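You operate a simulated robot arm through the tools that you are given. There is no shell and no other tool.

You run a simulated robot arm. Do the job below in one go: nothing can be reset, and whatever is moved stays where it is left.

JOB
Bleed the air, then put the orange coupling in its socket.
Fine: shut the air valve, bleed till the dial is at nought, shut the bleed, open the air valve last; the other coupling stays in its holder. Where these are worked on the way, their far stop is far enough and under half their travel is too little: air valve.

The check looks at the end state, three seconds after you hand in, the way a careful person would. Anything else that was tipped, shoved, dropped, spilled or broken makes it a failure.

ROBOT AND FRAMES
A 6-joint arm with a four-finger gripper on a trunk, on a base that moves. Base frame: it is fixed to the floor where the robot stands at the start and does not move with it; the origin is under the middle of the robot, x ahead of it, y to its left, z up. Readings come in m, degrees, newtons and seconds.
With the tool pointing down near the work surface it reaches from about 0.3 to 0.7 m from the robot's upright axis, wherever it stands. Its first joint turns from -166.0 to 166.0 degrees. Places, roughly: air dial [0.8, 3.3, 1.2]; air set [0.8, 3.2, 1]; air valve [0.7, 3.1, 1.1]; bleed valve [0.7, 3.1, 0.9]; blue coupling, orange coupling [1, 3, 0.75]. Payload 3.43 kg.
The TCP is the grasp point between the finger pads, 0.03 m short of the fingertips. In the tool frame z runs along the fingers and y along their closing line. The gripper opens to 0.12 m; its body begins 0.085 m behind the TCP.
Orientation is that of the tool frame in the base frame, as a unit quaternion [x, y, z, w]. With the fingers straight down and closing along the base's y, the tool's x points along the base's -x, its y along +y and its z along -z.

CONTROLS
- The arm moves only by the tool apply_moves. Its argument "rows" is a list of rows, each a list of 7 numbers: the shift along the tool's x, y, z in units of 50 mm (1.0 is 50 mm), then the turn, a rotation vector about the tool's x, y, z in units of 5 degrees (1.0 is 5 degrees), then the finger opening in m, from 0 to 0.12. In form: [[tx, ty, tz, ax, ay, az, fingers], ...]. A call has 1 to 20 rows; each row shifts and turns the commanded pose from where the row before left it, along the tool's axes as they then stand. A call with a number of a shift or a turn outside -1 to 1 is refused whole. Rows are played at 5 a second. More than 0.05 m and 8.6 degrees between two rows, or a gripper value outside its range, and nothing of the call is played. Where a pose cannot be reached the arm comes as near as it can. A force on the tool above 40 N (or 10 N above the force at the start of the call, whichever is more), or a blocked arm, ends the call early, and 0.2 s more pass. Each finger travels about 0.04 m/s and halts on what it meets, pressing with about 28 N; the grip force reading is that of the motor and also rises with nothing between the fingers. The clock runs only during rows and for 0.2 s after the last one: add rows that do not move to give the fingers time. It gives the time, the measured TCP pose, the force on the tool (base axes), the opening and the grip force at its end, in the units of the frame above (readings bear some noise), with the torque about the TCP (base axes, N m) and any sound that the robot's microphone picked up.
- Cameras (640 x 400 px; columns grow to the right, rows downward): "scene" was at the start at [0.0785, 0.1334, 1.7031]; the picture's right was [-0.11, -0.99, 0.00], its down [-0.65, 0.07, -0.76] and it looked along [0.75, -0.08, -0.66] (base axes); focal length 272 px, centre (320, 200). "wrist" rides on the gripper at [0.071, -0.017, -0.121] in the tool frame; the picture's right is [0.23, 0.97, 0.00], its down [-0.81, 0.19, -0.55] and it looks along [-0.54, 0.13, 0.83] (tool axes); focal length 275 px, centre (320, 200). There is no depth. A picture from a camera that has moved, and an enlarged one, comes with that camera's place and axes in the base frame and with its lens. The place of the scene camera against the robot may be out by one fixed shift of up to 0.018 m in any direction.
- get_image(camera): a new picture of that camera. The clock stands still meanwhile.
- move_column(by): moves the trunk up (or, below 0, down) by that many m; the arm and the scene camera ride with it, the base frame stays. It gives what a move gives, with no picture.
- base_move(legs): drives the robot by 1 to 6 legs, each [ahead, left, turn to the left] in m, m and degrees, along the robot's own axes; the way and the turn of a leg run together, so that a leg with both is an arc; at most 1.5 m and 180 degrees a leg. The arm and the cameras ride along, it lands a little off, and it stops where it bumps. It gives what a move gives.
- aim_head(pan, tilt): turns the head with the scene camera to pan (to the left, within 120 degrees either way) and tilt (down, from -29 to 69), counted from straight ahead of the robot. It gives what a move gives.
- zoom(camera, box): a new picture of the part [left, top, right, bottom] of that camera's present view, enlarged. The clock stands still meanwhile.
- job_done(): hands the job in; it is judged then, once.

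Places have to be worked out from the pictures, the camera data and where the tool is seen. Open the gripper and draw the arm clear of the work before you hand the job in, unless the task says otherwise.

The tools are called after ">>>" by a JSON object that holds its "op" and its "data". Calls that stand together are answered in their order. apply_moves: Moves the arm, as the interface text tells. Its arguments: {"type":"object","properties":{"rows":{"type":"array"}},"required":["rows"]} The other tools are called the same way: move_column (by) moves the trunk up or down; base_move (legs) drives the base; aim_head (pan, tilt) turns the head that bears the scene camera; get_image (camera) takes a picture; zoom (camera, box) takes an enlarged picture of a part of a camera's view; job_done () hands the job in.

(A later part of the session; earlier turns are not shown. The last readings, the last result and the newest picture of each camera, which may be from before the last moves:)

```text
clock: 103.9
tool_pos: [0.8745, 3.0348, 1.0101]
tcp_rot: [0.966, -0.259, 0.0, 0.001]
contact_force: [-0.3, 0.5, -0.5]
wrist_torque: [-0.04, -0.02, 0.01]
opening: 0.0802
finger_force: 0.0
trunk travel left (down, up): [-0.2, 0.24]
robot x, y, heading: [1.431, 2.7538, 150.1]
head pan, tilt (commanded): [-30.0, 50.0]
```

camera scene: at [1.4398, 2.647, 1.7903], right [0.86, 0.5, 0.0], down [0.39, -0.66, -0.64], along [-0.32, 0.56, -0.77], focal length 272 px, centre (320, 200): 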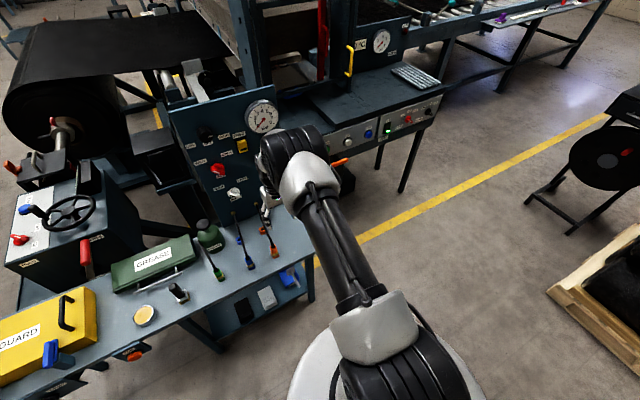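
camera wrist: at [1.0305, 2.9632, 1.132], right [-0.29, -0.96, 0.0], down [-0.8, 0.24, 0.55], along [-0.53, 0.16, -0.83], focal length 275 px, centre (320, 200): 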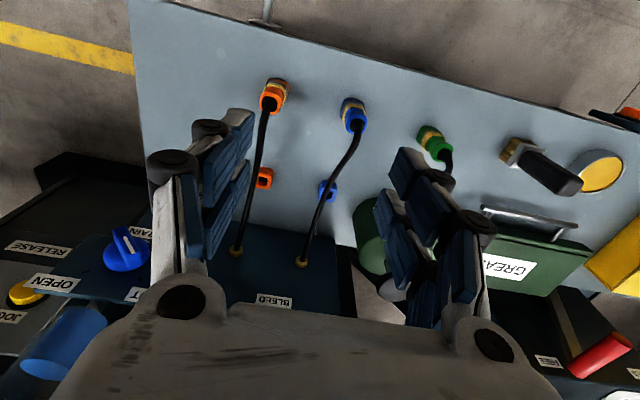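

Now I move above the orange coupling at safe height and check visually.

>>> {"op": "apply_moves", "data": {"rows": [[0.72, -0.54, 0, 0, 0, 0, 0.08], [0.72, -0.54, 0, 0, 0, 0, 0.08], [0, 0, 0, 0, 0, 0, 0.08]]}}

>>> {"op": "get_image", "data": {"camera": "wrist"}}

>>> {"op": "zoom", "data": {"camera": "wrist", "box": [260, 80, 380, 200]}}

```text
clock: 104.7
tool_pos: [0.9653, 3.0456, 1.0085]
tcp_rot: [0.966, -0.258, -0.001, 0.0]
contact_force: [-0.8, -0.3, 0.0]
wrist_torque: [-0.02, -0.01, -0.02]
opening: 0.0801
finger_force: 0.1
trunk travel left (down, up): [-0.2, 0.24]
robot x, y, heading: [1.4326, 2.7588, 150.2]
head pan, tilt (commanded): [-30.0, 50.0]
```

```text
taken
camera wrist: at [1.0346, 3.0238, 1.1299], right [-0.29, -0.96, 0.0], down [-0.8, 0.24, 0.55], along [-0.53, 0.16, -0.83], focal length 275 px, centre (320, 200)
```

wrist: 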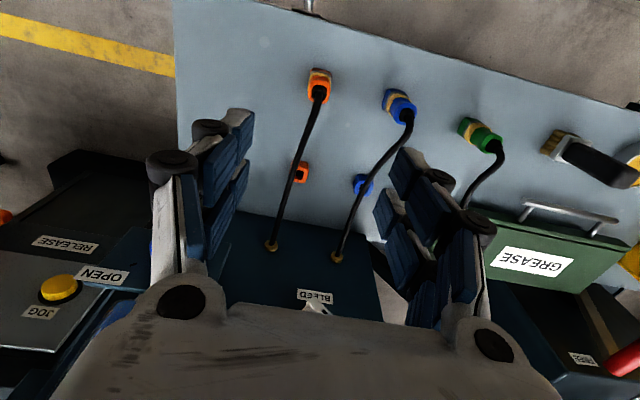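

```text
3.33 times, centred on (320, 140) of wrist
camera zoom: at [1.0346, 3.0238, 1.1299], right [-0.29, -0.96, 0.0], down [-0.8, 0.24, 0.55], along [-0.53, 0.16, -0.83], focal length 918 px, centre (320, 400)
```

zoom: 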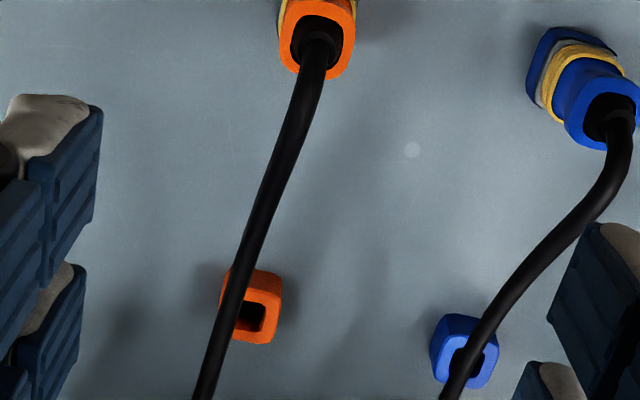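

The projection of the coupling matches my fix to a pixel. I descend to about z=0.85 first and check the clearance.

>>> {"op": "apply_moves", "data": {"rows": [[-0.02, 0.016, 0.6, 0, 0, 0, 0.07], [0, 0, 0.6, 0, 0, 0, 0.07], [0, 0, 0.6, 0, 0, 0, 0.07], [0, 0, 0.6, 0, 0, 0, 0.07], [0, 0, 0.6, 0, 0, 0, 0.07], [0, 0, 0, 0, 0, 0, 0.07]]}}

>>> {"op": "get_image", "data": {"camera": "wrist"}}

>>> {"op": "aim_head", "data": {"pan": -5, "tilt": 50}}

>>> {"op": "get_image", "data": {"camera": "scene"}}

```text
clock: 106.1
tool_pos: [0.9641, 3.0451, 0.8603]
tcp_rot: [0.966, -0.259, -0.001, 0.002]
contact_force: [0.5, -0.2, 0.4]
wrist_torque: [-0.01, 0.02, -0.01]
opening: 0.07
finger_force: 0.0
trunk travel left (down, up): [-0.2, 0.24]
robot x, y, heading: [1.4326, 2.7612, 150.2]
head pan, tilt (commanded): [-30.0, 50.0]
```

```text
taken
camera wrist: at [1.0335, 3.0234, 0.9808], right [-0.29, -0.96, 0.0], down [-0.8, 0.24, 0.55], along [-0.53, 0.16, -0.83], focal length 275 px, centre (320, 200)
```

wrist: 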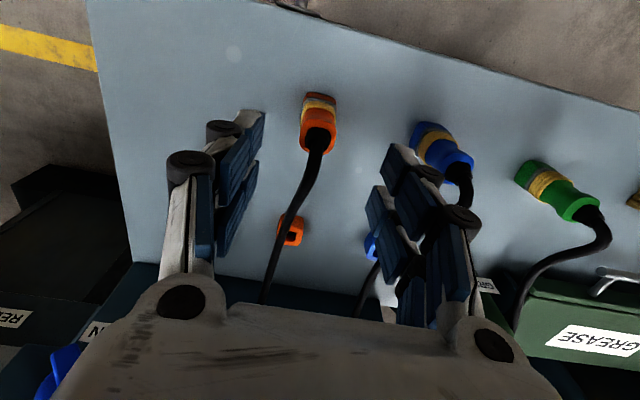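

```text
clock: 107.0
tool_pos: [0.9637, 3.0448, 0.86]
tcp_rot: [0.966, -0.259, -0.002, 0.0]
contact_force: [0.3, 0.6, -0.7]
wrist_torque: [0.0, 0.02, -0.02]
opening: 0.0698
finger_force: 0.1
trunk travel left (down, up): [-0.2, 0.24]
robot x, y, heading: [1.4316, 2.757, 150.2]
head pan, tilt (commanded): [-5.0, 50.0]
```

```text
taken
camera scene: at [1.3297, 2.673, 1.6903], right [0.57, 0.82, 0.0], down [0.63, -0.44, -0.64], along [-0.53, 0.37, -0.77], focal length 272 px, centre (320, 200)
```

scene: 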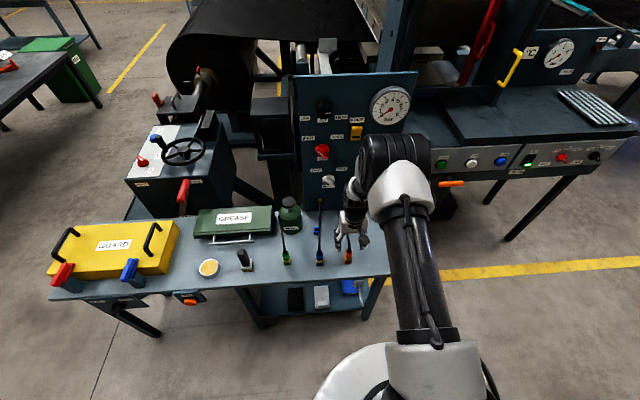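

Clear on both sides and aligned. I zoom the wrist view to check heights once more before the final descent.

>>> {"op": "zoom", "data": {"camera": "wrist", "box": [270, 80, 370, 180]}}

```text
4.00 times, centred on (320, 130) of wrist
camera zoom: at [1.0333, 3.0235, 0.981], right [-0.29, -0.96, 0.0], down [-0.8, 0.24, 0.55], along [-0.53, 0.16, -0.83], focal length 1101 px, centre (320, 480)
```

zoom: 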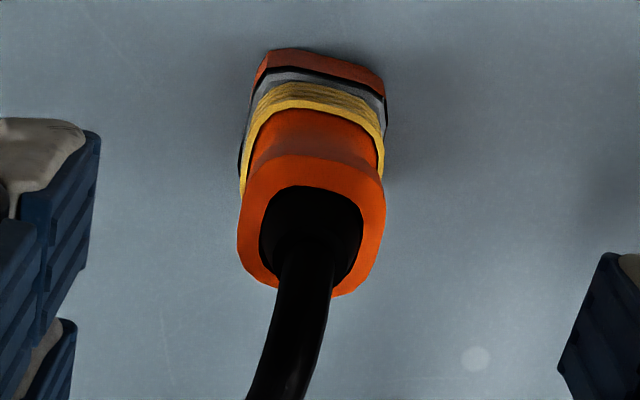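

Heights: holder top ≈0.74, yellow ring 0.743–0.758, body up to 0.785, table ≈0.718. I descend to TCP z≈0.78 so the fingertips stay above the holder.

>>> {"op": "apply_moves", "data": {"rows": [[0, 0, 0.4, 0, 0, 0, 0.07], [0, 0, 0.4, 0, 0, 0, 0.07], [0, 0, 0.4, 0, 0, 0, 0.07], [0, 0, 0.4, 0, 0, 0, 0.07], [0, 0, 0, 0, 0, 0, 0.07]]}}

>>> {"op": "get_image", "data": {"camera": "wrist"}}

>>> {"op": "zoom", "data": {"camera": "scene", "box": [300, 190, 400, 290]}}

```text
clock: 108.2
tool_pos: [0.9618, 3.0445, 0.7814]
tcp_rot: [0.966, -0.259, -0.001, 0.0]
contact_force: [0.2, 0.8, -0.4]
wrist_torque: [0.0, 0.01, -0.02]
opening: 0.0699
finger_force: 0.0
trunk travel left (down, up): [-0.2, 0.24]
robot x, y, heading: [1.4276, 2.7568, 150.4]
head pan, tilt (commanded): [-5.0, 50.0]
```

```text
taken
camera wrist: at [1.0331, 3.0234, 0.9011], right [-0.29, -0.96, 0.0], down [-0.8, 0.24, 0.55], along [-0.53, 0.16, -0.83], focal length 275 px, centre (320, 200)
```

wrist: 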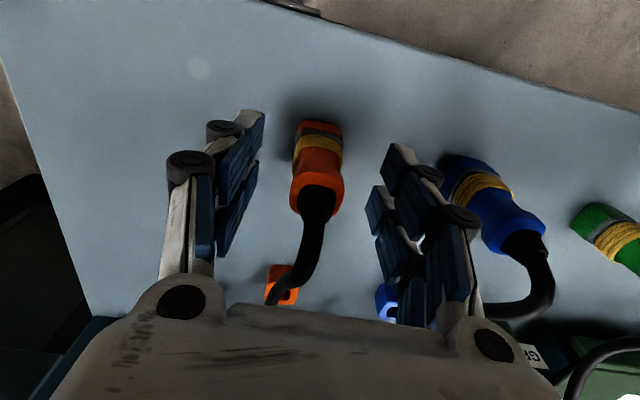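

```text
4.00 times, centred on (350, 240) of scene
camera zoom: at [1.3298, 2.6728, 1.6903], right [0.57, 0.82, 0.0], down [0.63, -0.44, -0.64], along [-0.53, 0.37, -0.77], focal length 1088 px, centre (200, 40)
```

zoom: 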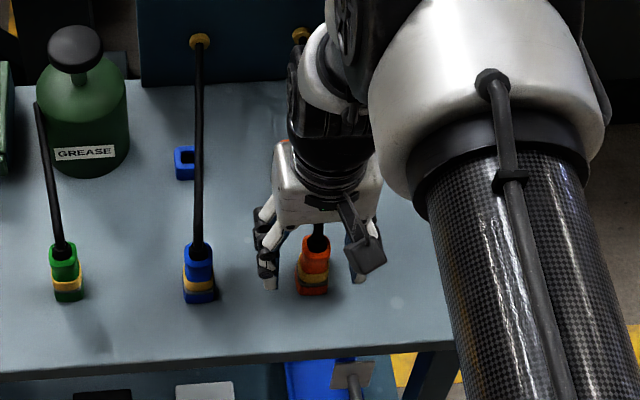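

Fingers straddle the coupling body. I close the gripper on it.

>>> {"op": "apply_moves", "data": {"rows": [[0, 0, 0, 0, 0, 0, 0.05], [0, 0, 0, 0, 0, 0, 0.03], [0, 0, 0, 0, 0, 0, 0.015], [0, 0, 0, 0, 0, 0, 0.01], [0, 0, 0, 0, 0, 0, 0.01], [0, 0, 0, 0, 0, 0, 0.01], [0, 0, 0, 0, 0, 0, 0.01]]}}

>>> {"op": "get_image", "data": {"camera": "wrist"}}

```text
clock: 109.8
tool_pos: [0.9635, 3.0458, 0.7801]
tcp_rot: [0.966, -0.258, -0.001, 0.001]
contact_force: [9.0, 15.3, -1.3]
wrist_torque: [0.52, -0.26, -0.01]
opening: 0.0256
finger_force: 27.4
trunk travel left (down, up): [-0.2, 0.24]
robot x, y, heading: [1.4266, 2.7554, 150.1]
head pan, tilt (commanded): [-5.0, 50.0]
```

```text
taken
camera wrist: at [1.0341, 3.025, 0.901], right [-0.29, -0.96, 0.0], down [-0.8, 0.24, 0.55], along [-0.53, 0.16, -0.83], focal length 275 px, centre (320, 200)
```

wrist: 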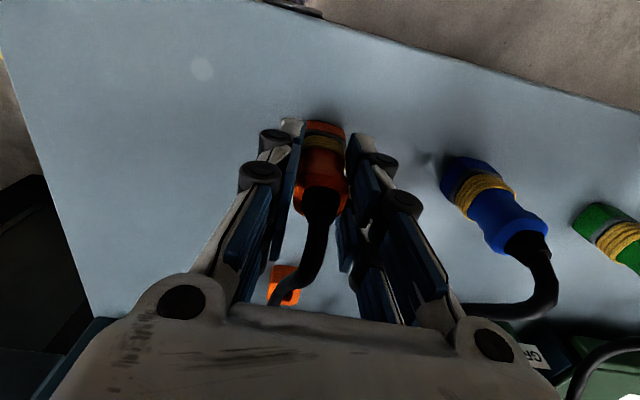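

Gripped (opening 25.6 mm) with an 18 N side load toward +u, i.e. I'm ~2 mm off. I shift 2 mm to relieve it, then lift gently.

>>> {"op": "apply_moves", "data": {"rows": [[0, -0.04, 0, 0, 0, 0, 0.01], [0, 0, 0, 0, 0, 0, 0.01]]}}

>>> {"op": "apply_moves", "data": {"rows": [[0, 0, -0.1, 0, 0, 0, 0.01], [0, 0, -0.1, 0, 0, 0, 0.01], [0, 0, -0.1, 0, 0, 0, 0.01], [0, 0, -0.1, 0, 0, 0, 0.01]]}}

>>> {"op": "get_image", "data": {"camera": "wrist"}}

```text
clock: 110.4
tool_pos: [0.964, 3.0465, 0.7807]
tcp_rot: [0.966, -0.258, 0.0, 0.002]
contact_force: [6.0, 7.6, 0.3]
wrist_torque: [0.19, -0.08, -0.1]
opening: 0.0257
finger_force: 28.3
trunk travel left (down, up): [-0.2, 0.24]
robot x, y, heading: [1.4296, 2.7593, 150.1]
head pan, tilt (commanded): [-5.0, 50.0]
```

```text
clock: 111.4
tool_pos: [0.9634, 3.0463, 0.8001]
tcp_rot: [0.966, -0.259, -0.001, 0.001]
contact_force: [-0.2, 0.3, -1.3]
wrist_torque: [0.0, 0.0, 0.01]
opening: 0.0255
finger_force: 28.0
trunk travel left (down, up): [-0.2, 0.24]
robot x, y, heading: [1.4338, 2.7566, 150.2]
head pan, tilt (commanded): [-5.0, 50.0]
```

```text
taken
camera wrist: at [1.034, 3.0245, 0.9208], right [-0.29, -0.96, 0.0], down [-0.8, 0.24, 0.55], along [-0.53, 0.16, -0.83], focal length 275 px, centre (320, 200)
```

wrist: 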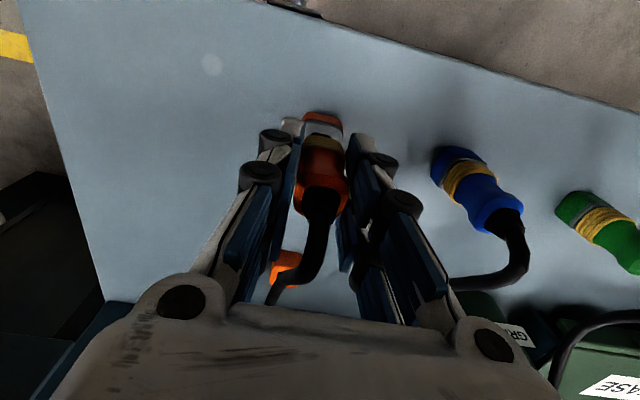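

The coupling rises freely; the grey plug is coming out of the holder. I lift another 40 mm and look at the plug.

>>> {"op": "apply_moves", "data": {"rows": [[0, 0, -0.2, 0, 0, 0, 0.01], [0, 0, -0.2, 0, 0, 0, 0.01], [0, 0, -0.2, 0, 0, 0, 0.01], [0, 0, -0.2, 0, 0, 0, 0.01], [0, 0, 0, 0, 0, 0, 0.01]]}}

>>> {"op": "get_image", "data": {"camera": "wrist"}}

>>> {"op": "zoom", "data": {"camera": "wrist", "box": [240, 60, 400, 220]}}

>>> {"op": "zoom", "data": {"camera": "scene", "box": [300, 190, 400, 290]}}

```text
clock: 112.6
tool_pos: [0.9641, 3.0457, 0.8393]
tcp_rot: [0.966, -0.258, -0.001, 0.0]
contact_force: [0.2, 1.2, -1.0]
wrist_torque: [0.0, -0.01, 0.03]
opening: 0.0255
finger_force: 28.4
trunk travel left (down, up): [-0.2, 0.24]
robot x, y, heading: [1.4327, 2.7588, 150.0]
head pan, tilt (commanded): [-5.0, 50.0]
```

```text
taken
camera wrist: at [1.0341, 3.0245, 0.9608], right [-0.29, -0.96, 0.0], down [-0.8, 0.24, 0.55], along [-0.53, 0.16, -0.83], focal length 275 px, centre (320, 200)
```

wrist: 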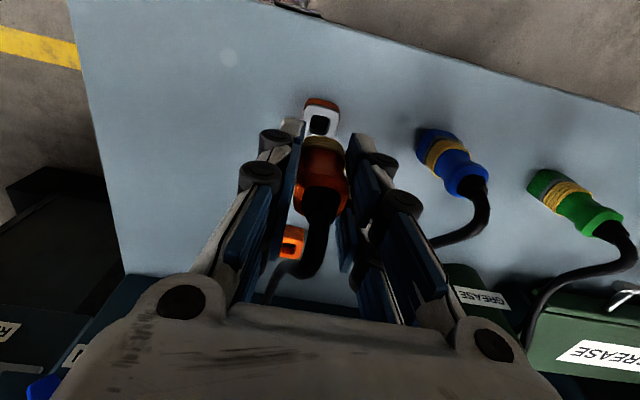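

```text
2.50 times, centred on (320, 140) of wrist
camera zoom: at [1.0341, 3.0245, 0.9608], right [-0.29, -0.96, 0.0], down [-0.8, 0.24, 0.55], along [-0.53, 0.16, -0.83], focal length 688 px, centre (320, 350)
```

zoom: 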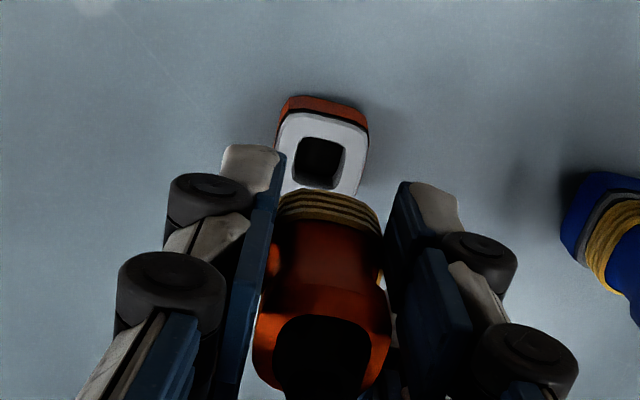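

```text
4.00 times, centred on (350, 240) of scene
camera zoom: at [1.3295, 2.6729, 1.6903], right [0.57, 0.82, 0.0], down [0.63, -0.44, -0.64], along [-0.53, 0.37, -0.77], focal length 1088 px, centre (200, 40)
```

zoom: 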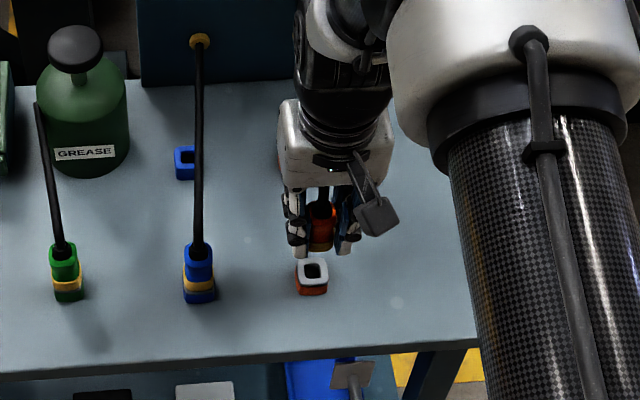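

The coupling is out of its holder. I carry it toward the socket at this height (plug ~35 mm above the socket top), stopping a bit short to measure alignment.

>>> {"op": "apply_moves", "data": {"rows": [[-0.3, 0, -0.1, 0, 0, 0, 0.01], [-0.4, 0, -0.1, 0, 0, 0, 0.01], [-0.4, 0, 0, 0, 0, 0, 0.01], [-0.4, 0, 0, 0, 0, 0, 0.01], [-0.4, 0, 0, 0, 0, 0, 0.01], [-0.4, 0, 0, 0, 0, 0, 0.01], [0, 0, 0, 0, 0, 0, 0.01]]}}

>>> {"op": "get_image", "data": {"camera": "wrist"}}

>>> {"op": "get_image", "data": {"camera": "scene"}}

```text
clock: 114.2
tool_pos: [0.8639, 3.1027, 0.8501]
tcp_rot: [0.966, -0.259, -0.001, 0.001]
contact_force: [0.1, 1.1, -0.4]
wrist_torque: [-0.02, 0.01, -0.01]
opening: 0.0254
finger_force: 27.8
trunk travel left (down, up): [-0.2, 0.24]
robot x, y, heading: [1.4329, 2.7578, 150.2]
head pan, tilt (commanded): [-5.0, 50.0]
```

```text
taken
camera wrist: at [0.9341, 3.0819, 0.9712], right [-0.29, -0.96, 0.0], down [-0.8, 0.24, 0.55], along [-0.53, 0.16, -0.83], focal length 275 px, centre (320, 200)
```

wrist: 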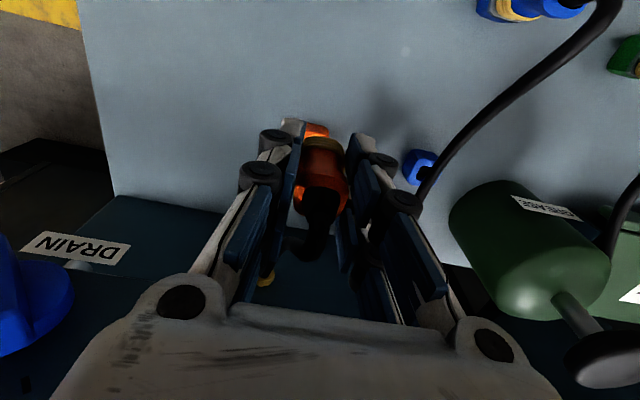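

```text
taken
camera scene: at [1.3298, 2.6728, 1.6903], right [0.57, 0.82, 0.0], down [0.63, -0.44, -0.64], along [-0.53, 0.37, -0.77], focal length 272 px, centre (320, 200)
```

scene: 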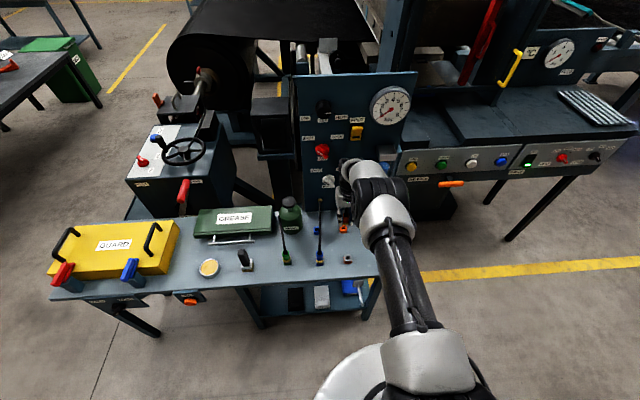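

I'm about 20 mm short of the socket, which peeks out behind the coupling. I zoom both views.

>>> {"op": "zoom", "data": {"camera": "wrist", "box": [250, 80, 390, 220]}}

>>> {"op": "zoom", "data": {"camera": "scene", "box": [305, 150, 395, 270]}}

```text
2.86 times, centred on (320, 150) of wrist
camera zoom: at [0.9341, 3.0819, 0.9712], right [-0.29, -0.96, 0.0], down [-0.8, 0.24, 0.55], along [-0.53, 0.16, -0.83], focal length 786 px, centre (320, 343)
```

zoom: 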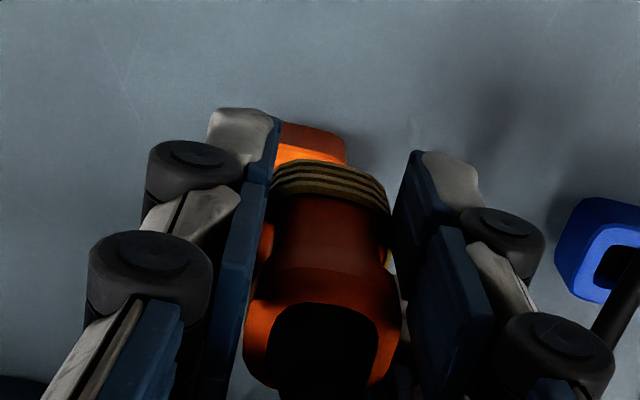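

```text
3.33 times, centred on (350, 210) of scene
camera zoom: at [1.3298, 2.6728, 1.6903], right [0.57, 0.82, 0.0], down [0.63, -0.44, -0.64], along [-0.53, 0.37, -0.77], focal length 907 px, centre (220, 167)
```

zoom: 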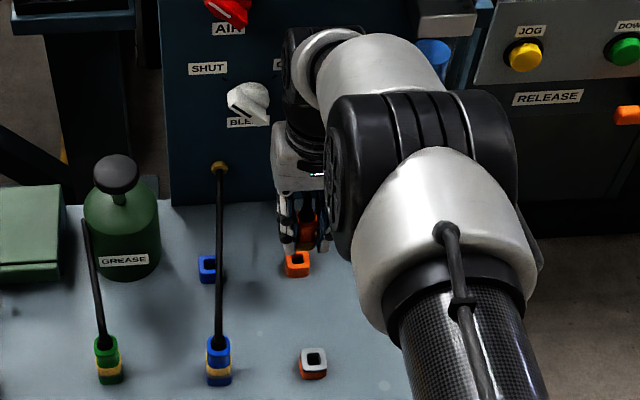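

The scene view shows both the empty holder and the socket, so I can measure their spacing precisely. I zoom tighter.

>>> {"op": "zoom", "data": {"camera": "scene", "box": [325, 215, 365, 270]}}

```text
7.27 times, centred on (345, 242) of scene
camera zoom: at [1.3298, 2.6728, 1.6903], right [0.57, 0.82, 0.0], down [0.63, -0.44, -0.64], along [-0.53, 0.37, -0.77], focal length 1979 px, centre (138, -109)
```

zoom: 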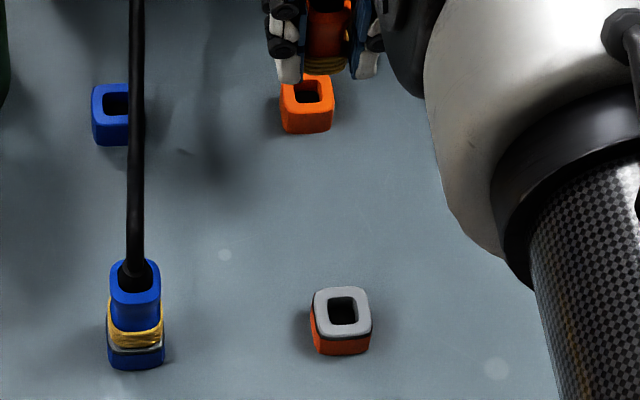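

Using table-level edges, the socket lies about 0.1425 m beyond the holder (target TCP w≈0.831, u≈3.120), and its top is ~7 mm lower than the holder's white collar. I move there at a height giving the same relative view I had over the holder.

>>> {"op": "apply_moves", "data": {"rows": [[-0.28, -0.015, 0, 0, 0, 0, 0.01], [-0.276, -0.015, 0, 0, 0, 0, 0.01], [0, 0, 0.17, 0, 0, 0, 0.01], [0, 0, 0.17, 0, 0, 0, 0.01], [0, 0, 0, 0, 0, 0, 0.01]]}}

>>> {"op": "zoom", "data": {"camera": "wrist", "box": [240, 60, 400, 220]}}

>>> {"op": "zoom", "data": {"camera": "scene", "box": [325, 205, 365, 260]}}

```text
clock: 115.4
tool_pos: [0.8469, 3.1139, 0.8359]
tcp_rot: [0.966, -0.259, 0.0, 0.001]
contact_force: [-0.5, -0.7, -1.2]
wrist_torque: [-0.01, -0.02, -0.02]
opening: 0.0256
finger_force: 27.9
out of reach, approached as far as the arm can: row 2, 4
trunk travel left (down, up): [-0.2, 0.24]
robot x, y, heading: [1.4289, 2.7585, 149.9]
head pan, tilt (commanded): [-5.0, 50.0]
```

```text
2.50 times, centred on (320, 140) of wrist
camera zoom: at [0.9183, 3.0924, 0.9562], right [-0.29, -0.96, 0.0], down [-0.8, 0.24, 0.55], along [-0.53, 0.16, -0.83], focal length 688 px, centre (320, 350)
```

zoom: 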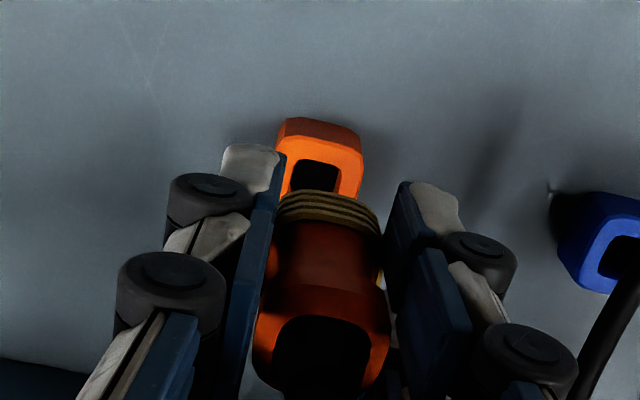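

```text
7.27 times, centred on (345, 232) of scene
camera zoom: at [1.3296, 2.6729, 1.6903], right [0.57, 0.82, 0.0], down [0.63, -0.44, -0.64], along [-0.53, 0.37, -0.77], focal length 1979 px, centre (138, -36)
```

zoom: 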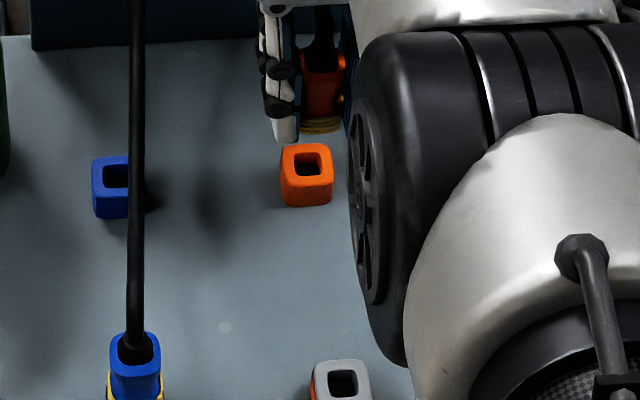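

The reach limit is just met here (r≈0.68). I draw the coupling back 70 mm, raise slightly, and move the base forward 70 mm so the socket is well within reach.

>>> {"op": "apply_moves", "data": {"rows": [[0.35, 0, -0.1, 0, 0, 0, 0.01], [0.35, 0, -0.1, 0, 0, 0, 0.01], [0.35, 0, 0, 0, 0, 0, 0.01], [0.35, 0, 0, 0, 0, 0, 0.01], [0, 0, 0, 0, 0, 0, 0.01]]}}

>>> {"op": "base_move", "data": {"legs": [[0.06, 0, 0]]}}

>>> {"op": "get_image", "data": {"camera": "wrist"}}

>>> {"op": "get_image", "data": {"camera": "scene"}}

```text
clock: 116.6
tool_pos: [0.9091, 3.0778, 0.8457]
tcp_rot: [0.966, -0.259, -0.002, 0.001]
contact_force: [0.0, -0.1, -1.0]
wrist_torque: [0.01, 0.03, 0.01]
opening: 0.0253
finger_force: 27.3
trunk travel left (down, up): [-0.2, 0.24]
robot x, y, heading: [1.4293, 2.758, 149.8]
head pan, tilt (commanded): [-5.0, 50.0]
```

```text
clock: 117.6
tool_pos: [0.8556, 3.1091, 0.8445]
tcp_rot: [0.966, -0.259, 0.001, 0.001]
contact_force: [-0.5, 0.8, -0.6]
wrist_torque: [-0.03, -0.01, -0.01]
opening: 0.0255
finger_force: 28.0
trunk travel left (down, up): [-0.2, 0.24]
robot x, y, heading: [1.3803, 2.784, 150.2]
head pan, tilt (commanded): [-5.0, 50.0]
```

```text
taken
camera wrist: at [0.9268, 3.0878, 0.9656], right [-0.29, -0.96, 0.0], down [-0.8, 0.24, 0.55], along [-0.53, 0.16, -0.83], focal length 275 px, centre (320, 200)
```

wrist: 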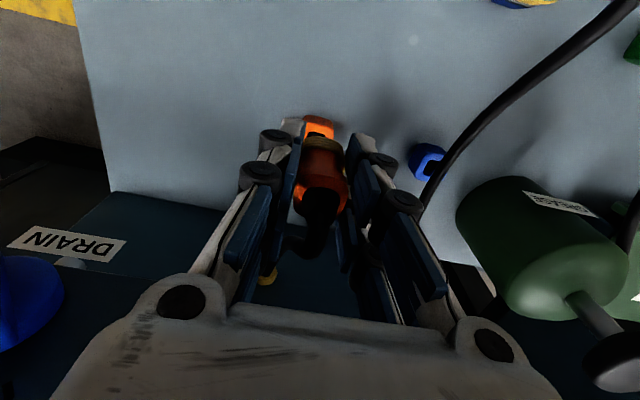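

```text
taken
camera scene: at [1.2764, 2.7034, 1.6902], right [0.57, 0.82, 0.0], down [0.63, -0.44, -0.64], along [-0.53, 0.37, -0.77], focal length 272 px, centre (320, 200)
```

scene: 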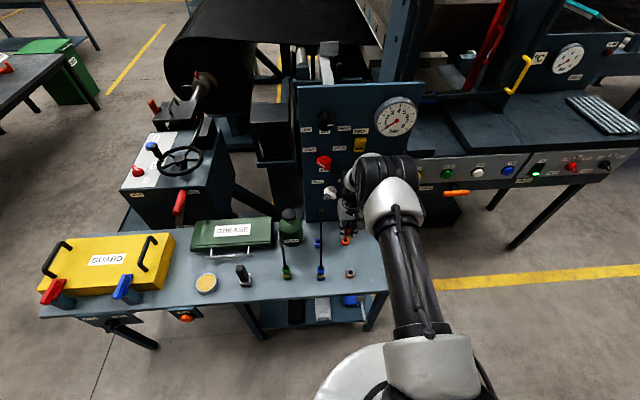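

Now the TCP is at w≈0.814 with plenty of reach. I advance 15 mm to the estimated socket axis and lower to z≈0.833 for the comparison view.

>>> {"op": "apply_moves", "data": {"rows": [[-0.15, 0, 0, 0, 0, 0, 0.01], [-0.158, 0, 0, 0, 0, 0, 0.01], [0, 0, 0.12, 0, 0, 0, 0.01], [0, 0, 0.11, 0, 0, 0, 0.01], [0, 0, 0, 0, 0, 0, 0.01]]}}

>>> {"op": "zoom", "data": {"camera": "wrist", "box": [240, 60, 400, 220]}}

>>> {"op": "zoom", "data": {"camera": "scene", "box": [325, 200, 365, 255]}}

```text
clock: 118.8
tool_pos: [0.8436, 3.115, 0.8321]
tcp_rot: [0.966, -0.26, -0.001, 0.0]
contact_force: [0.5, 0.7, -0.3]
wrist_torque: [0.01, 0.0, -0.02]
opening: 0.0253
finger_force: 28.0
trunk travel left (down, up): [-0.2, 0.24]
robot x, y, heading: [1.3804, 2.7856, 150.1]
head pan, tilt (commanded): [-5.0, 50.0]
```

```text
2.50 times, centred on (320, 140) of wrist
camera zoom: at [0.9144, 3.0949, 0.9547], right [-0.29, -0.96, 0.0], down [-0.8, 0.24, 0.55], along [-0.53, 0.16, -0.83], focal length 688 px, centre (320, 350)
```

zoom: 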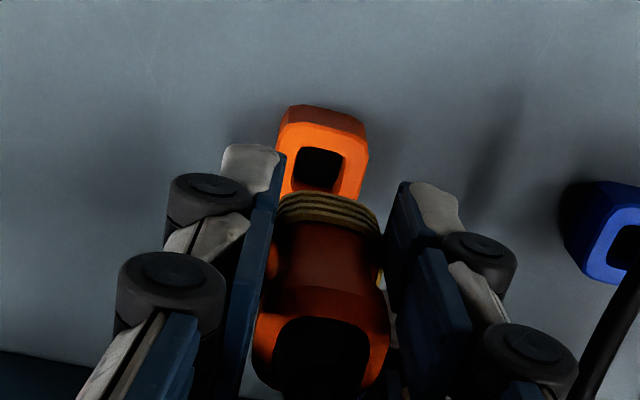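

```text
7.27 times, centred on (345, 228) of scene
camera zoom: at [1.2777, 2.7026, 1.6903], right [0.57, 0.82, 0.0], down [0.63, -0.44, -0.64], along [-0.53, 0.37, -0.77], focal length 1979 px, centre (138, 0)
```

zoom: 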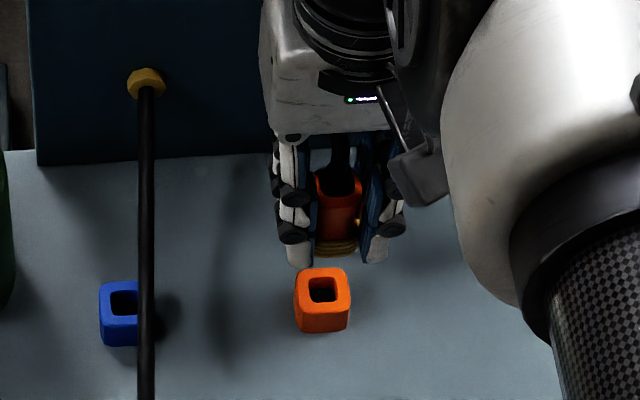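

The socket hole now sits ~1 mm ahead and 0.5 mm right of the held coupling by comparison with the holder view. I apply that and lower slowly, watching the force.

>>> {"op": "apply_moves", "data": {"rows": [[-0.02, -0.01, 0.05, 0, 0, 0, 0.01], [0, 0, 0.1, 0, 0, 0, 0.01], [0, 0, 0.1, 0, 0, 0, 0.01], [0, 0, 0.1, 0, 0, 0, 0.01], [0, 0, 0, 0, 0, 0, 0.01]]}}

>>> {"op": "zoom", "data": {"camera": "wrist", "box": [240, 60, 400, 220]}}

>>> {"op": "zoom", "data": {"camera": "scene", "box": [325, 200, 365, 255]}}

```text
clock: 120.0
tool_pos: [0.8431, 3.1168, 0.8158]
tcp_rot: [0.966, -0.259, -0.001, 0.0]
contact_force: [-0.8, 0.6, -2.1]
wrist_torque: [0.01, -0.05, 0.0]
opening: 0.0255
finger_force: 28.2
trunk travel left (down, up): [-0.2, 0.24]
robot x, y, heading: [1.3802, 2.7878, 150.4]
head pan, tilt (commanded): [-5.0, 50.0]
```

```text
2.50 times, centred on (320, 140) of wrist
camera zoom: at [0.9135, 3.0958, 0.9371], right [-0.29, -0.96, 0.0], down [-0.8, 0.24, 0.55], along [-0.53, 0.16, -0.83], focal length 688 px, centre (320, 350)
```

zoom: 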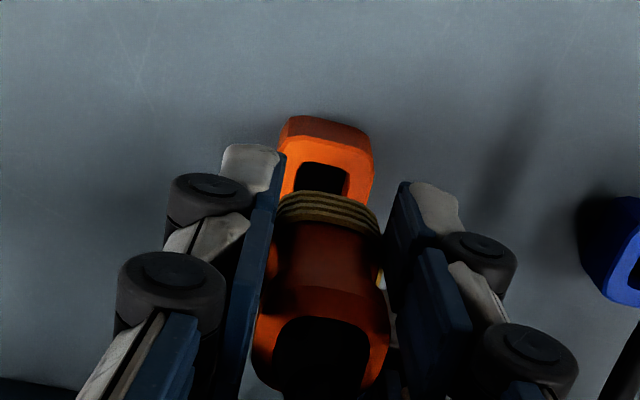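

```text
7.27 times, centred on (345, 228) of scene
camera zoom: at [1.2777, 2.7026, 1.6903], right [0.57, 0.82, 0.0], down [0.63, -0.44, -0.64], along [-0.53, 0.37, -0.77], focal length 1979 px, centre (138, 0)
```

zoom: 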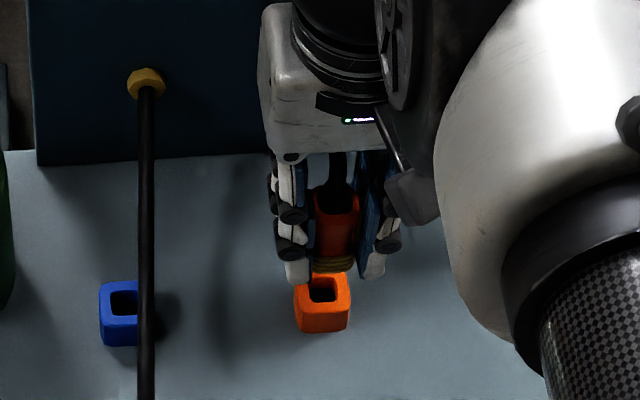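

Alignment reads within 0.6 mm and there's no contact yet. I trim 0.6 mm left and continue lowering.

>>> {"op": "apply_moves", "data": {"rows": [[0, 0.012, 0.08, 0, 0, 0, 0.01], [0, 0, 0.08, 0, 0, 0, 0.01], [0, 0, 0.08, 0, 0, 0, 0.01], [0, 0, 0.08, 0, 0, 0, 0.01], [0, 0, 0, 0, 0, 0, 0.01]]}}

>>> {"op": "zoom", "data": {"camera": "scene", "box": [325, 200, 365, 255]}}

```text
clock: 121.2
tool_pos: [0.8413, 3.1162, 0.8021]
tcp_rot: [0.966, -0.259, -0.002, 0.0]
contact_force: [0.3, -0.4, -1.0]
wrist_torque: [0.01, 0.03, 0.0]
opening: 0.0253
finger_force: 28.1
trunk travel left (down, up): [-0.2, 0.24]
robot x, y, heading: [1.3776, 2.7857, 150.2]
head pan, tilt (commanded): [-5.0, 50.0]
```

```text
7.27 times, centred on (345, 228) of scene
camera zoom: at [1.2777, 2.7026, 1.6903], right [0.57, 0.82, 0.0], down [0.63, -0.44, -0.64], along [-0.53, 0.37, -0.77], focal length 1979 px, centre (138, 0)
```

zoom: 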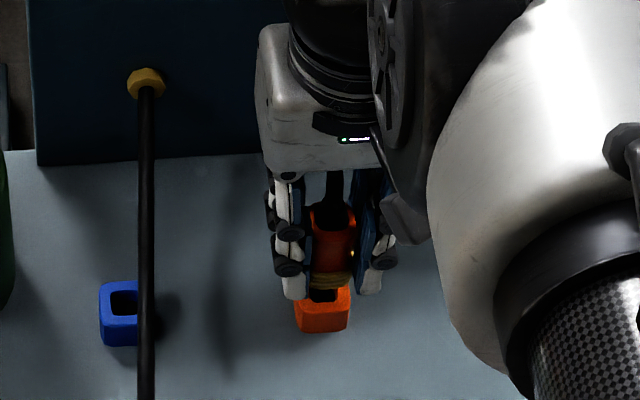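

Still no contact at z=0.802. I check the wrist view before the insertion depth.

>>> {"op": "zoom", "data": {"camera": "wrist", "box": [240, 60, 400, 220]}}

```text
2.50 times, centred on (320, 140) of wrist
camera zoom: at [0.9132, 3.0953, 0.9215], right [-0.29, -0.96, 0.0], down [-0.8, 0.24, 0.55], along [-0.53, 0.16, -0.83], focal length 688 px, centre (320, 350)
```

zoom: 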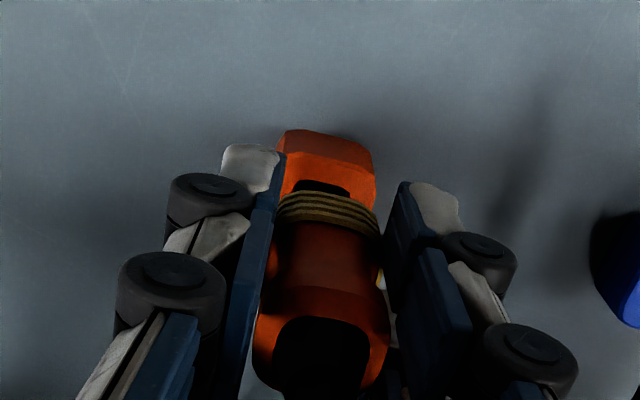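

The view says 0.8 mm too far right; fore-aft is aligned. I trim and continue downward in 4 mm steps.

>>> {"op": "apply_moves", "data": {"rows": [[0, 0.016, 0.06, 0, 0, 0, 0.01], [0, 0, 0.08, 0, 0, 0, 0.01], [0, 0, 0.08, 0, 0, 0, 0.01], [0, 0, 0, 0, 0, 0, 0.01]]}}

>>> {"op": "zoom", "data": {"camera": "wrist", "box": [240, 60, 400, 220]}}

>>> {"op": "zoom", "data": {"camera": "scene", "box": [325, 200, 365, 255]}}

```text
clock: 122.2
tool_pos: [0.8419, 3.1159, 0.7902]
tcp_rot: [0.966, -0.259, -0.001, 0.001]
contact_force: [0.6, 0.1, -0.4]
wrist_torque: [0.0, -0.01, 0.02]
opening: 0.0252
finger_force: 27.8
trunk travel left (down, up): [-0.2, 0.24]
robot x, y, heading: [1.3793, 2.7856, 150.3]
head pan, tilt (commanded): [-5.0, 50.0]
```

```text
2.50 times, centred on (320, 140) of wrist
camera zoom: at [0.913, 3.0945, 0.9104], right [-0.29, -0.96, 0.0], down [-0.8, 0.24, 0.55], along [-0.53, 0.16, -0.83], focal length 688 px, centre (320, 350)
```

zoom: 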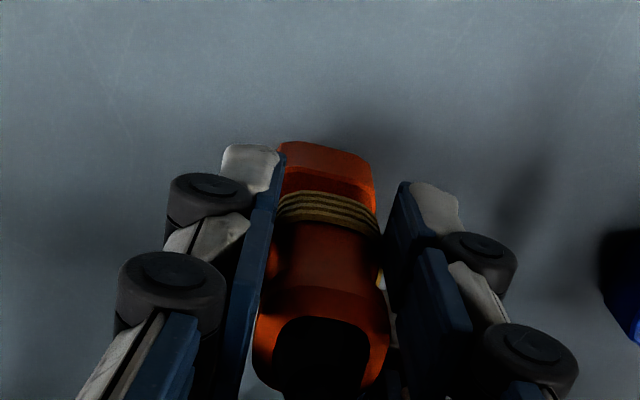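

```text
7.27 times, centred on (345, 228) of scene
camera zoom: at [1.2777, 2.7026, 1.6903], right [0.57, 0.82, 0.0], down [0.63, -0.44, -0.64], along [-0.53, 0.37, -0.77], focal length 1979 px, centre (138, 0)
```

zoom: 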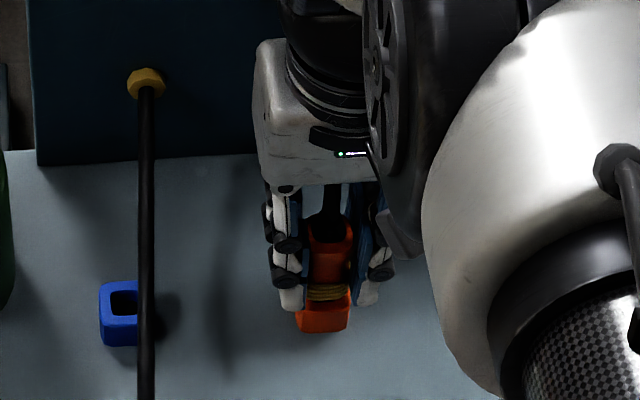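

No contact yet, ring nearing the socket rim. I continue down in 2.5 mm steps.

>>> {"op": "apply_moves", "data": {"rows": [[0, 0, 0.05, 0, 0, 0, 0.01], [0, 0, 0.05, 0, 0, 0, 0.01], [0, 0, 0.05, 0, 0, 0, 0.01], [0, 0, 0.05, 0, 0, 0, 0.01]]}}

>>> {"op": "zoom", "data": {"camera": "wrist", "box": [240, 60, 400, 220]}}

```text
clock: 123.2
tool_pos: [0.8433, 3.1163, 0.7823]
tcp_rot: [0.966, -0.259, -0.001, 0.001]
contact_force: [3.9, -2.6, 10.1]
wrist_torque: [-0.08, -0.15, 0.02]
opening: 0.0251
finger_force: 28.5
trunk travel left (down, up): [-0.2, 0.24]
robot x, y, heading: [1.38, 2.7897, 150.0]
head pan, tilt (commanded): [-5.0, 50.0]
```

```text
2.50 times, centred on (320, 140) of wrist
camera zoom: at [0.9129, 3.0945, 0.9021], right [-0.29, -0.96, 0.0], down [-0.8, 0.24, 0.55], along [-0.53, 0.16, -0.83], focal length 688 px, centre (320, 350)
```

zoom: 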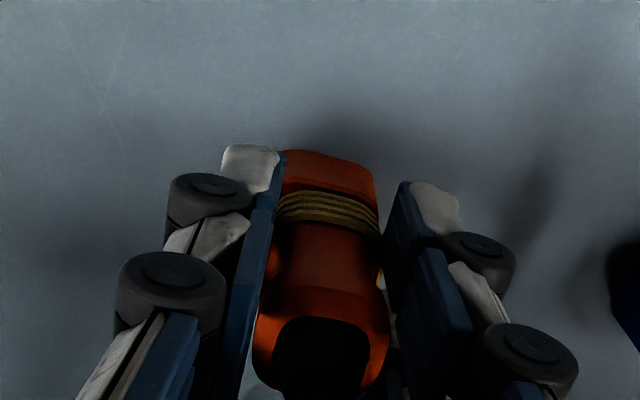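

First contact: 10 N up and ~5 N toward the robot, so the plug touches the far wall. I ease back 0.8 mm and press on gently.

>>> {"op": "apply_moves", "data": {"rows": [[0.016, 0, 0, 0, 0, 0, 0.01], [0, 0, 0.03, 0, 0, 0, 0.01], [0, 0, 0.03, 0, 0, 0, 0.01], [0, 0, 0, 0, 0, 0, 0.01]]}}

```text
clock: 124.2
tool_pos: [0.8431, 3.1162, 0.7799]
tcp_rot: [0.966, -0.259, -0.004, 0.0]
contact_force: [-0.5, 0.2, 25.3]
wrist_torque: [0.01, 0.06, 0.0]
opening: 0.0254
finger_force: 27.7
trunk travel left (down, up): [-0.2, 0.24]
robot x, y, heading: [1.378, 2.7882, 150.2]
head pan, tilt (commanded): [-5.0, 50.0]
```

Pressing gives 25 N straight up with no side load. I check from the scene camera whether the ring is seated on the socket or perched on its rim.

>>> {"op": "zoom", "data": {"camera": "scene", "box": [332, 215, 358, 250]}}

>>> {"op": "zoom", "data": {"camera": "wrist", "box": [270, 90, 370, 190]}}

```text
11.43 times, centred on (345, 232) of scene
camera zoom: at [1.2799, 2.7012, 1.6905], right [0.57, 0.82, 0.0], down [0.63, -0.44, -0.64], along [-0.53, 0.37, -0.77], focal length 3109 px, centre (34, -171)
```

zoom: 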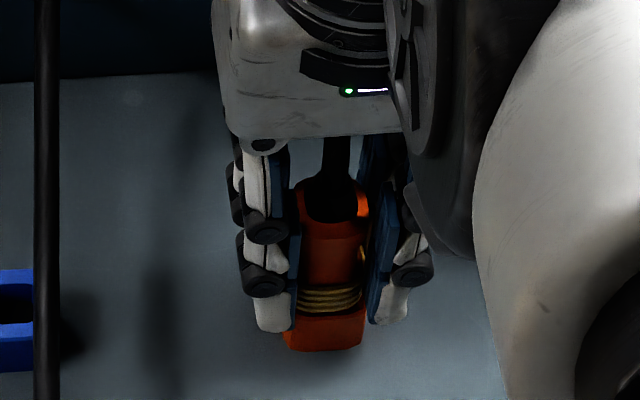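

```text
4.00 times, centred on (320, 140) of wrist
camera zoom: at [0.9133, 3.0943, 0.8993], right [-0.29, -0.96, 0.0], down [-0.79, 0.24, 0.56], along [-0.54, 0.16, -0.83], focal length 1101 px, centre (320, 440)
```

zoom: 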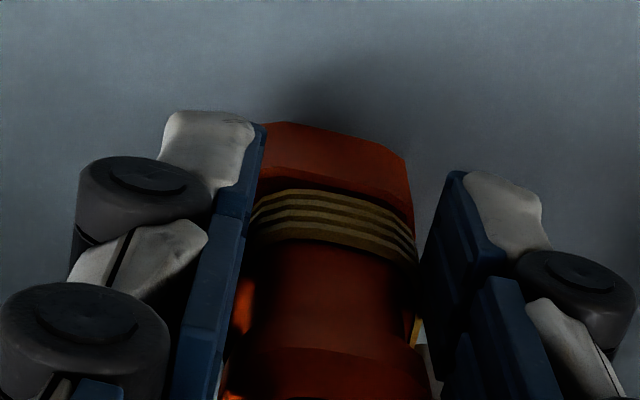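

Ring appears close to the socket top; TCP moved down 2.4 mm as the force rose, so it may be sliding in with friction. I press a little further and watch depth against force.

>>> {"op": "apply_moves", "data": {"rows": [[0, 0, 0.03, 0, 0, 0, 0.0], [0, 0, 0.02, 0, 0, 0, 0.0], [0, 0, 0, 0, 0, 0, 0.0]]}}

>>> {"op": "zoom", "data": {"camera": "wrist", "box": [270, 90, 370, 190]}}

```text
clock: 125.0
tool_pos: [0.8434, 3.1161, 0.7766]
tcp_rot: [0.966, -0.26, -0.002, 0.0]
contact_force: [-4.5, 2.1, 23.1]
wrist_torque: [0.07, 0.18, -0.01]
opening: 0.0255
finger_force: 27.9
trunk travel left (down, up): [-0.2, 0.24]
robot x, y, heading: [1.3805, 2.7855, 150.5]
head pan, tilt (commanded): [-5.0, 50.0]
```

```text
4.00 times, centred on (320, 140) of wrist
camera zoom: at [0.9135, 3.0942, 0.896], right [-0.29, -0.96, 0.0], down [-0.8, 0.24, 0.56], along [-0.53, 0.16, -0.83], focal length 1101 px, centre (320, 440)
```

zoom: 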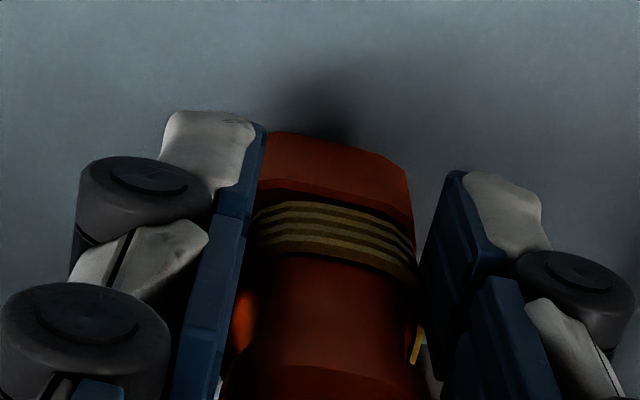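

The fingers slipped ~3 mm down the body while the coupling stayed put, so it is stopped by something: either seated or on the rim. I unload the vertical force and test whether it is captured sideways.

>>> {"op": "apply_moves", "data": {"rows": [[0, 0, -0.05, 0, 0, 0, 0.0], [0, 0, 0, 0, 0, 0, 0.0]]}}

>>> {"op": "apply_moves", "data": {"rows": [[0, -0.04, 0, 0, 0, 0, 0.0], [0, 0, 0, 0, 0, 0, 0.0]]}}

```text
clock: 125.6
tool_pos: [0.8432, 3.1151, 0.7762]
tcp_rot: [0.966, -0.259, -0.001, 0.001]
contact_force: [-11.0, 4.8, 4.5]
wrist_torque: [0.31, 0.55, -0.03]
opening: 0.0254
finger_force: 27.8
trunk travel left (down, up): [-0.2, 0.24]
robot x, y, heading: [1.3812, 2.7868, 150.3]
head pan, tilt (commanded): [-5.0, 50.0]
```

```text
clock: 126.2
tool_pos: [0.8425, 3.1156, 0.7745]
tcp_rot: [0.966, -0.258, 0.0, 0.001]
contact_force: [-15.7, -4.6, 0.7]
wrist_torque: [0.06, 0.76, -0.03]
opening: 0.0254
finger_force: 28.3
trunk travel left (down, up): [-0.2, 0.24]
robot x, y, heading: [1.3814, 2.7874, 150.3]
head pan, tilt (commanded): [-5.0, 50.0]
```

It is captured sideways (12 N for 2 mm), so the plug is in the hole, and it settled a little lower when unloaded. I remove the side loads (back 2 mm left, 1.3 mm toward the panel), then press again.

>>> {"op": "apply_moves", "data": {"rows": [[-0.026, 0.042, 0, 0, 0, 0, 0.0], [0, 0, 0, 0, 0, 0, 0.0]]}}

>>> {"op": "zoom", "data": {"camera": "wrist", "box": [270, 90, 370, 190]}}

```text
clock: 126.8
tool_pos: [0.8428, 3.115, 0.7759]
tcp_rot: [0.966, -0.258, 0.001, 0.0]
contact_force: [-8.8, -2.2, 0.2]
wrist_torque: [0.13, 0.62, 0.0]
opening: 0.0253
finger_force: 27.1
trunk travel left (down, up): [-0.2, 0.24]
robot x, y, heading: [1.3821, 2.7876, 150.5]
head pan, tilt (commanded): [-5.0, 50.0]
```

```text
4.00 times, centred on (320, 140) of wrist
camera zoom: at [0.9127, 3.0946, 0.8965], right [-0.29, -0.96, 0.0], down [-0.8, 0.24, 0.55], along [-0.53, 0.16, -0.83], focal length 1101 px, centre (320, 440)
```

zoom: 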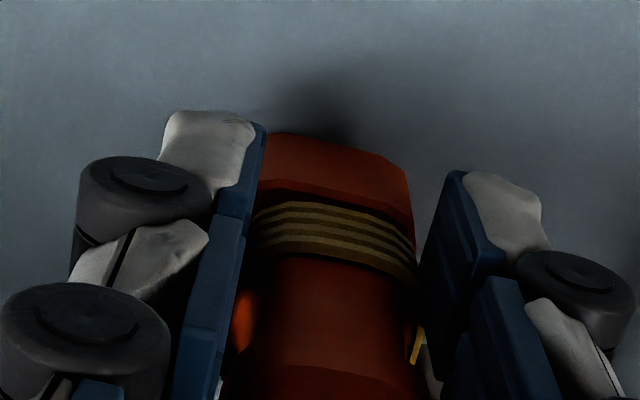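

Side loads halved; I trim another ~0.8 mm the same way and then press down again.

>>> {"op": "apply_moves", "data": {"rows": [[-0.02, 0.02, 0, 0, 0, 0, 0.0], [0, 0, 0, 0, 0, 0, 0.0]]}}

>>> {"op": "apply_moves", "data": {"rows": [[0, 0, 0.04, 0, 0, 0, 0.0], [0, 0, 0.03, 0, 0, 0, 0.0], [0, 0, 0, 0, 0, 0, 0.0]]}}

>>> {"op": "zoom", "data": {"camera": "wrist", "box": [270, 90, 370, 190]}}

```text
clock: 127.4
tool_pos: [0.8424, 3.1166, 0.7762]
tcp_rot: [0.966, -0.259, 0.002, 0.001]
contact_force: [3.8, -0.1, -1.3]
wrist_torque: [0.18, 0.26, 0.03]
opening: 0.0253
finger_force: 27.7
trunk travel left (down, up): [-0.2, 0.24]
robot x, y, heading: [1.3768, 2.7857, 150.3]
head pan, tilt (commanded): [-5.0, 50.0]
```

```text
clock: 128.2
tool_pos: [0.8433, 3.1166, 0.7745]
tcp_rot: [0.966, -0.259, -0.002, 0.001]
contact_force: [14.9, -1.4, 19.8]
wrist_torque: [-0.02, -0.44, -0.03]
opening: 0.0256
finger_force: 27.9
trunk travel left (down, up): [-0.2, 0.24]
robot x, y, heading: [1.3813, 2.7907, 150.2]
head pan, tilt (commanded): [-5.0, 50.0]
```

```text
4.00 times, centred on (320, 140) of wrist
camera zoom: at [0.9129, 3.0944, 0.8956], right [-0.29, -0.96, 0.0], down [-0.8, 0.24, 0.56], along [-0.53, 0.16, -0.83], focal length 1101 px, centre (320, 440)
```

zoom: 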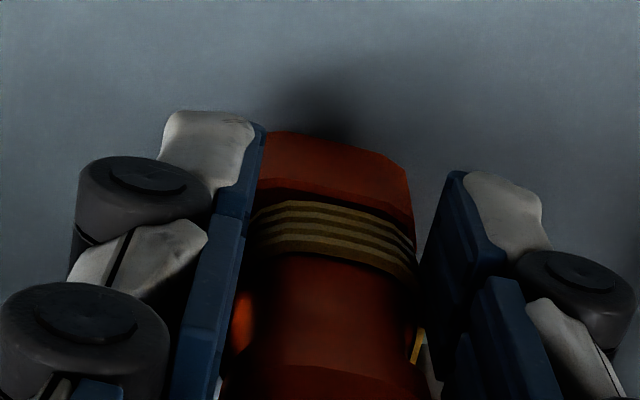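

The coupling doesn't move further under 20 N. I take the closest scene zoom to judge whether any gap remains between the ring and the socket.

>>> {"op": "zoom", "data": {"camera": "scene", "box": [336, 226, 356, 246]}}

>>> {"op": "zoom", "data": {"camera": "wrist", "box": [300, 110, 360, 170]}}

```text
16.00 times, centred on (346, 236) of scene
camera zoom: at [1.2812, 2.7013, 1.6906], right [0.57, 0.82, 0.0], down [0.63, -0.44, -0.64], along [-0.53, 0.37, -0.76], focal length 4353 px, centre (-96, -376)
```

zoom: 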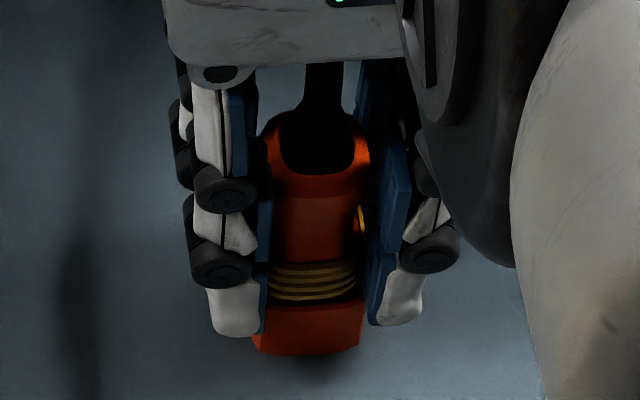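

```text
6.67 times, centred on (330, 140) of wrist
camera zoom: at [0.9129, 3.0944, 0.8956], right [-0.29, -0.96, 0.0], down [-0.8, 0.24, 0.56], along [-0.53, 0.16, -0.83], focal length 1835 px, centre (253, 600)
```

zoom: 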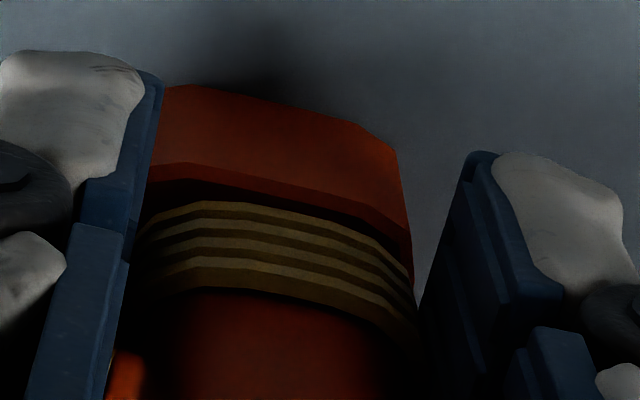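

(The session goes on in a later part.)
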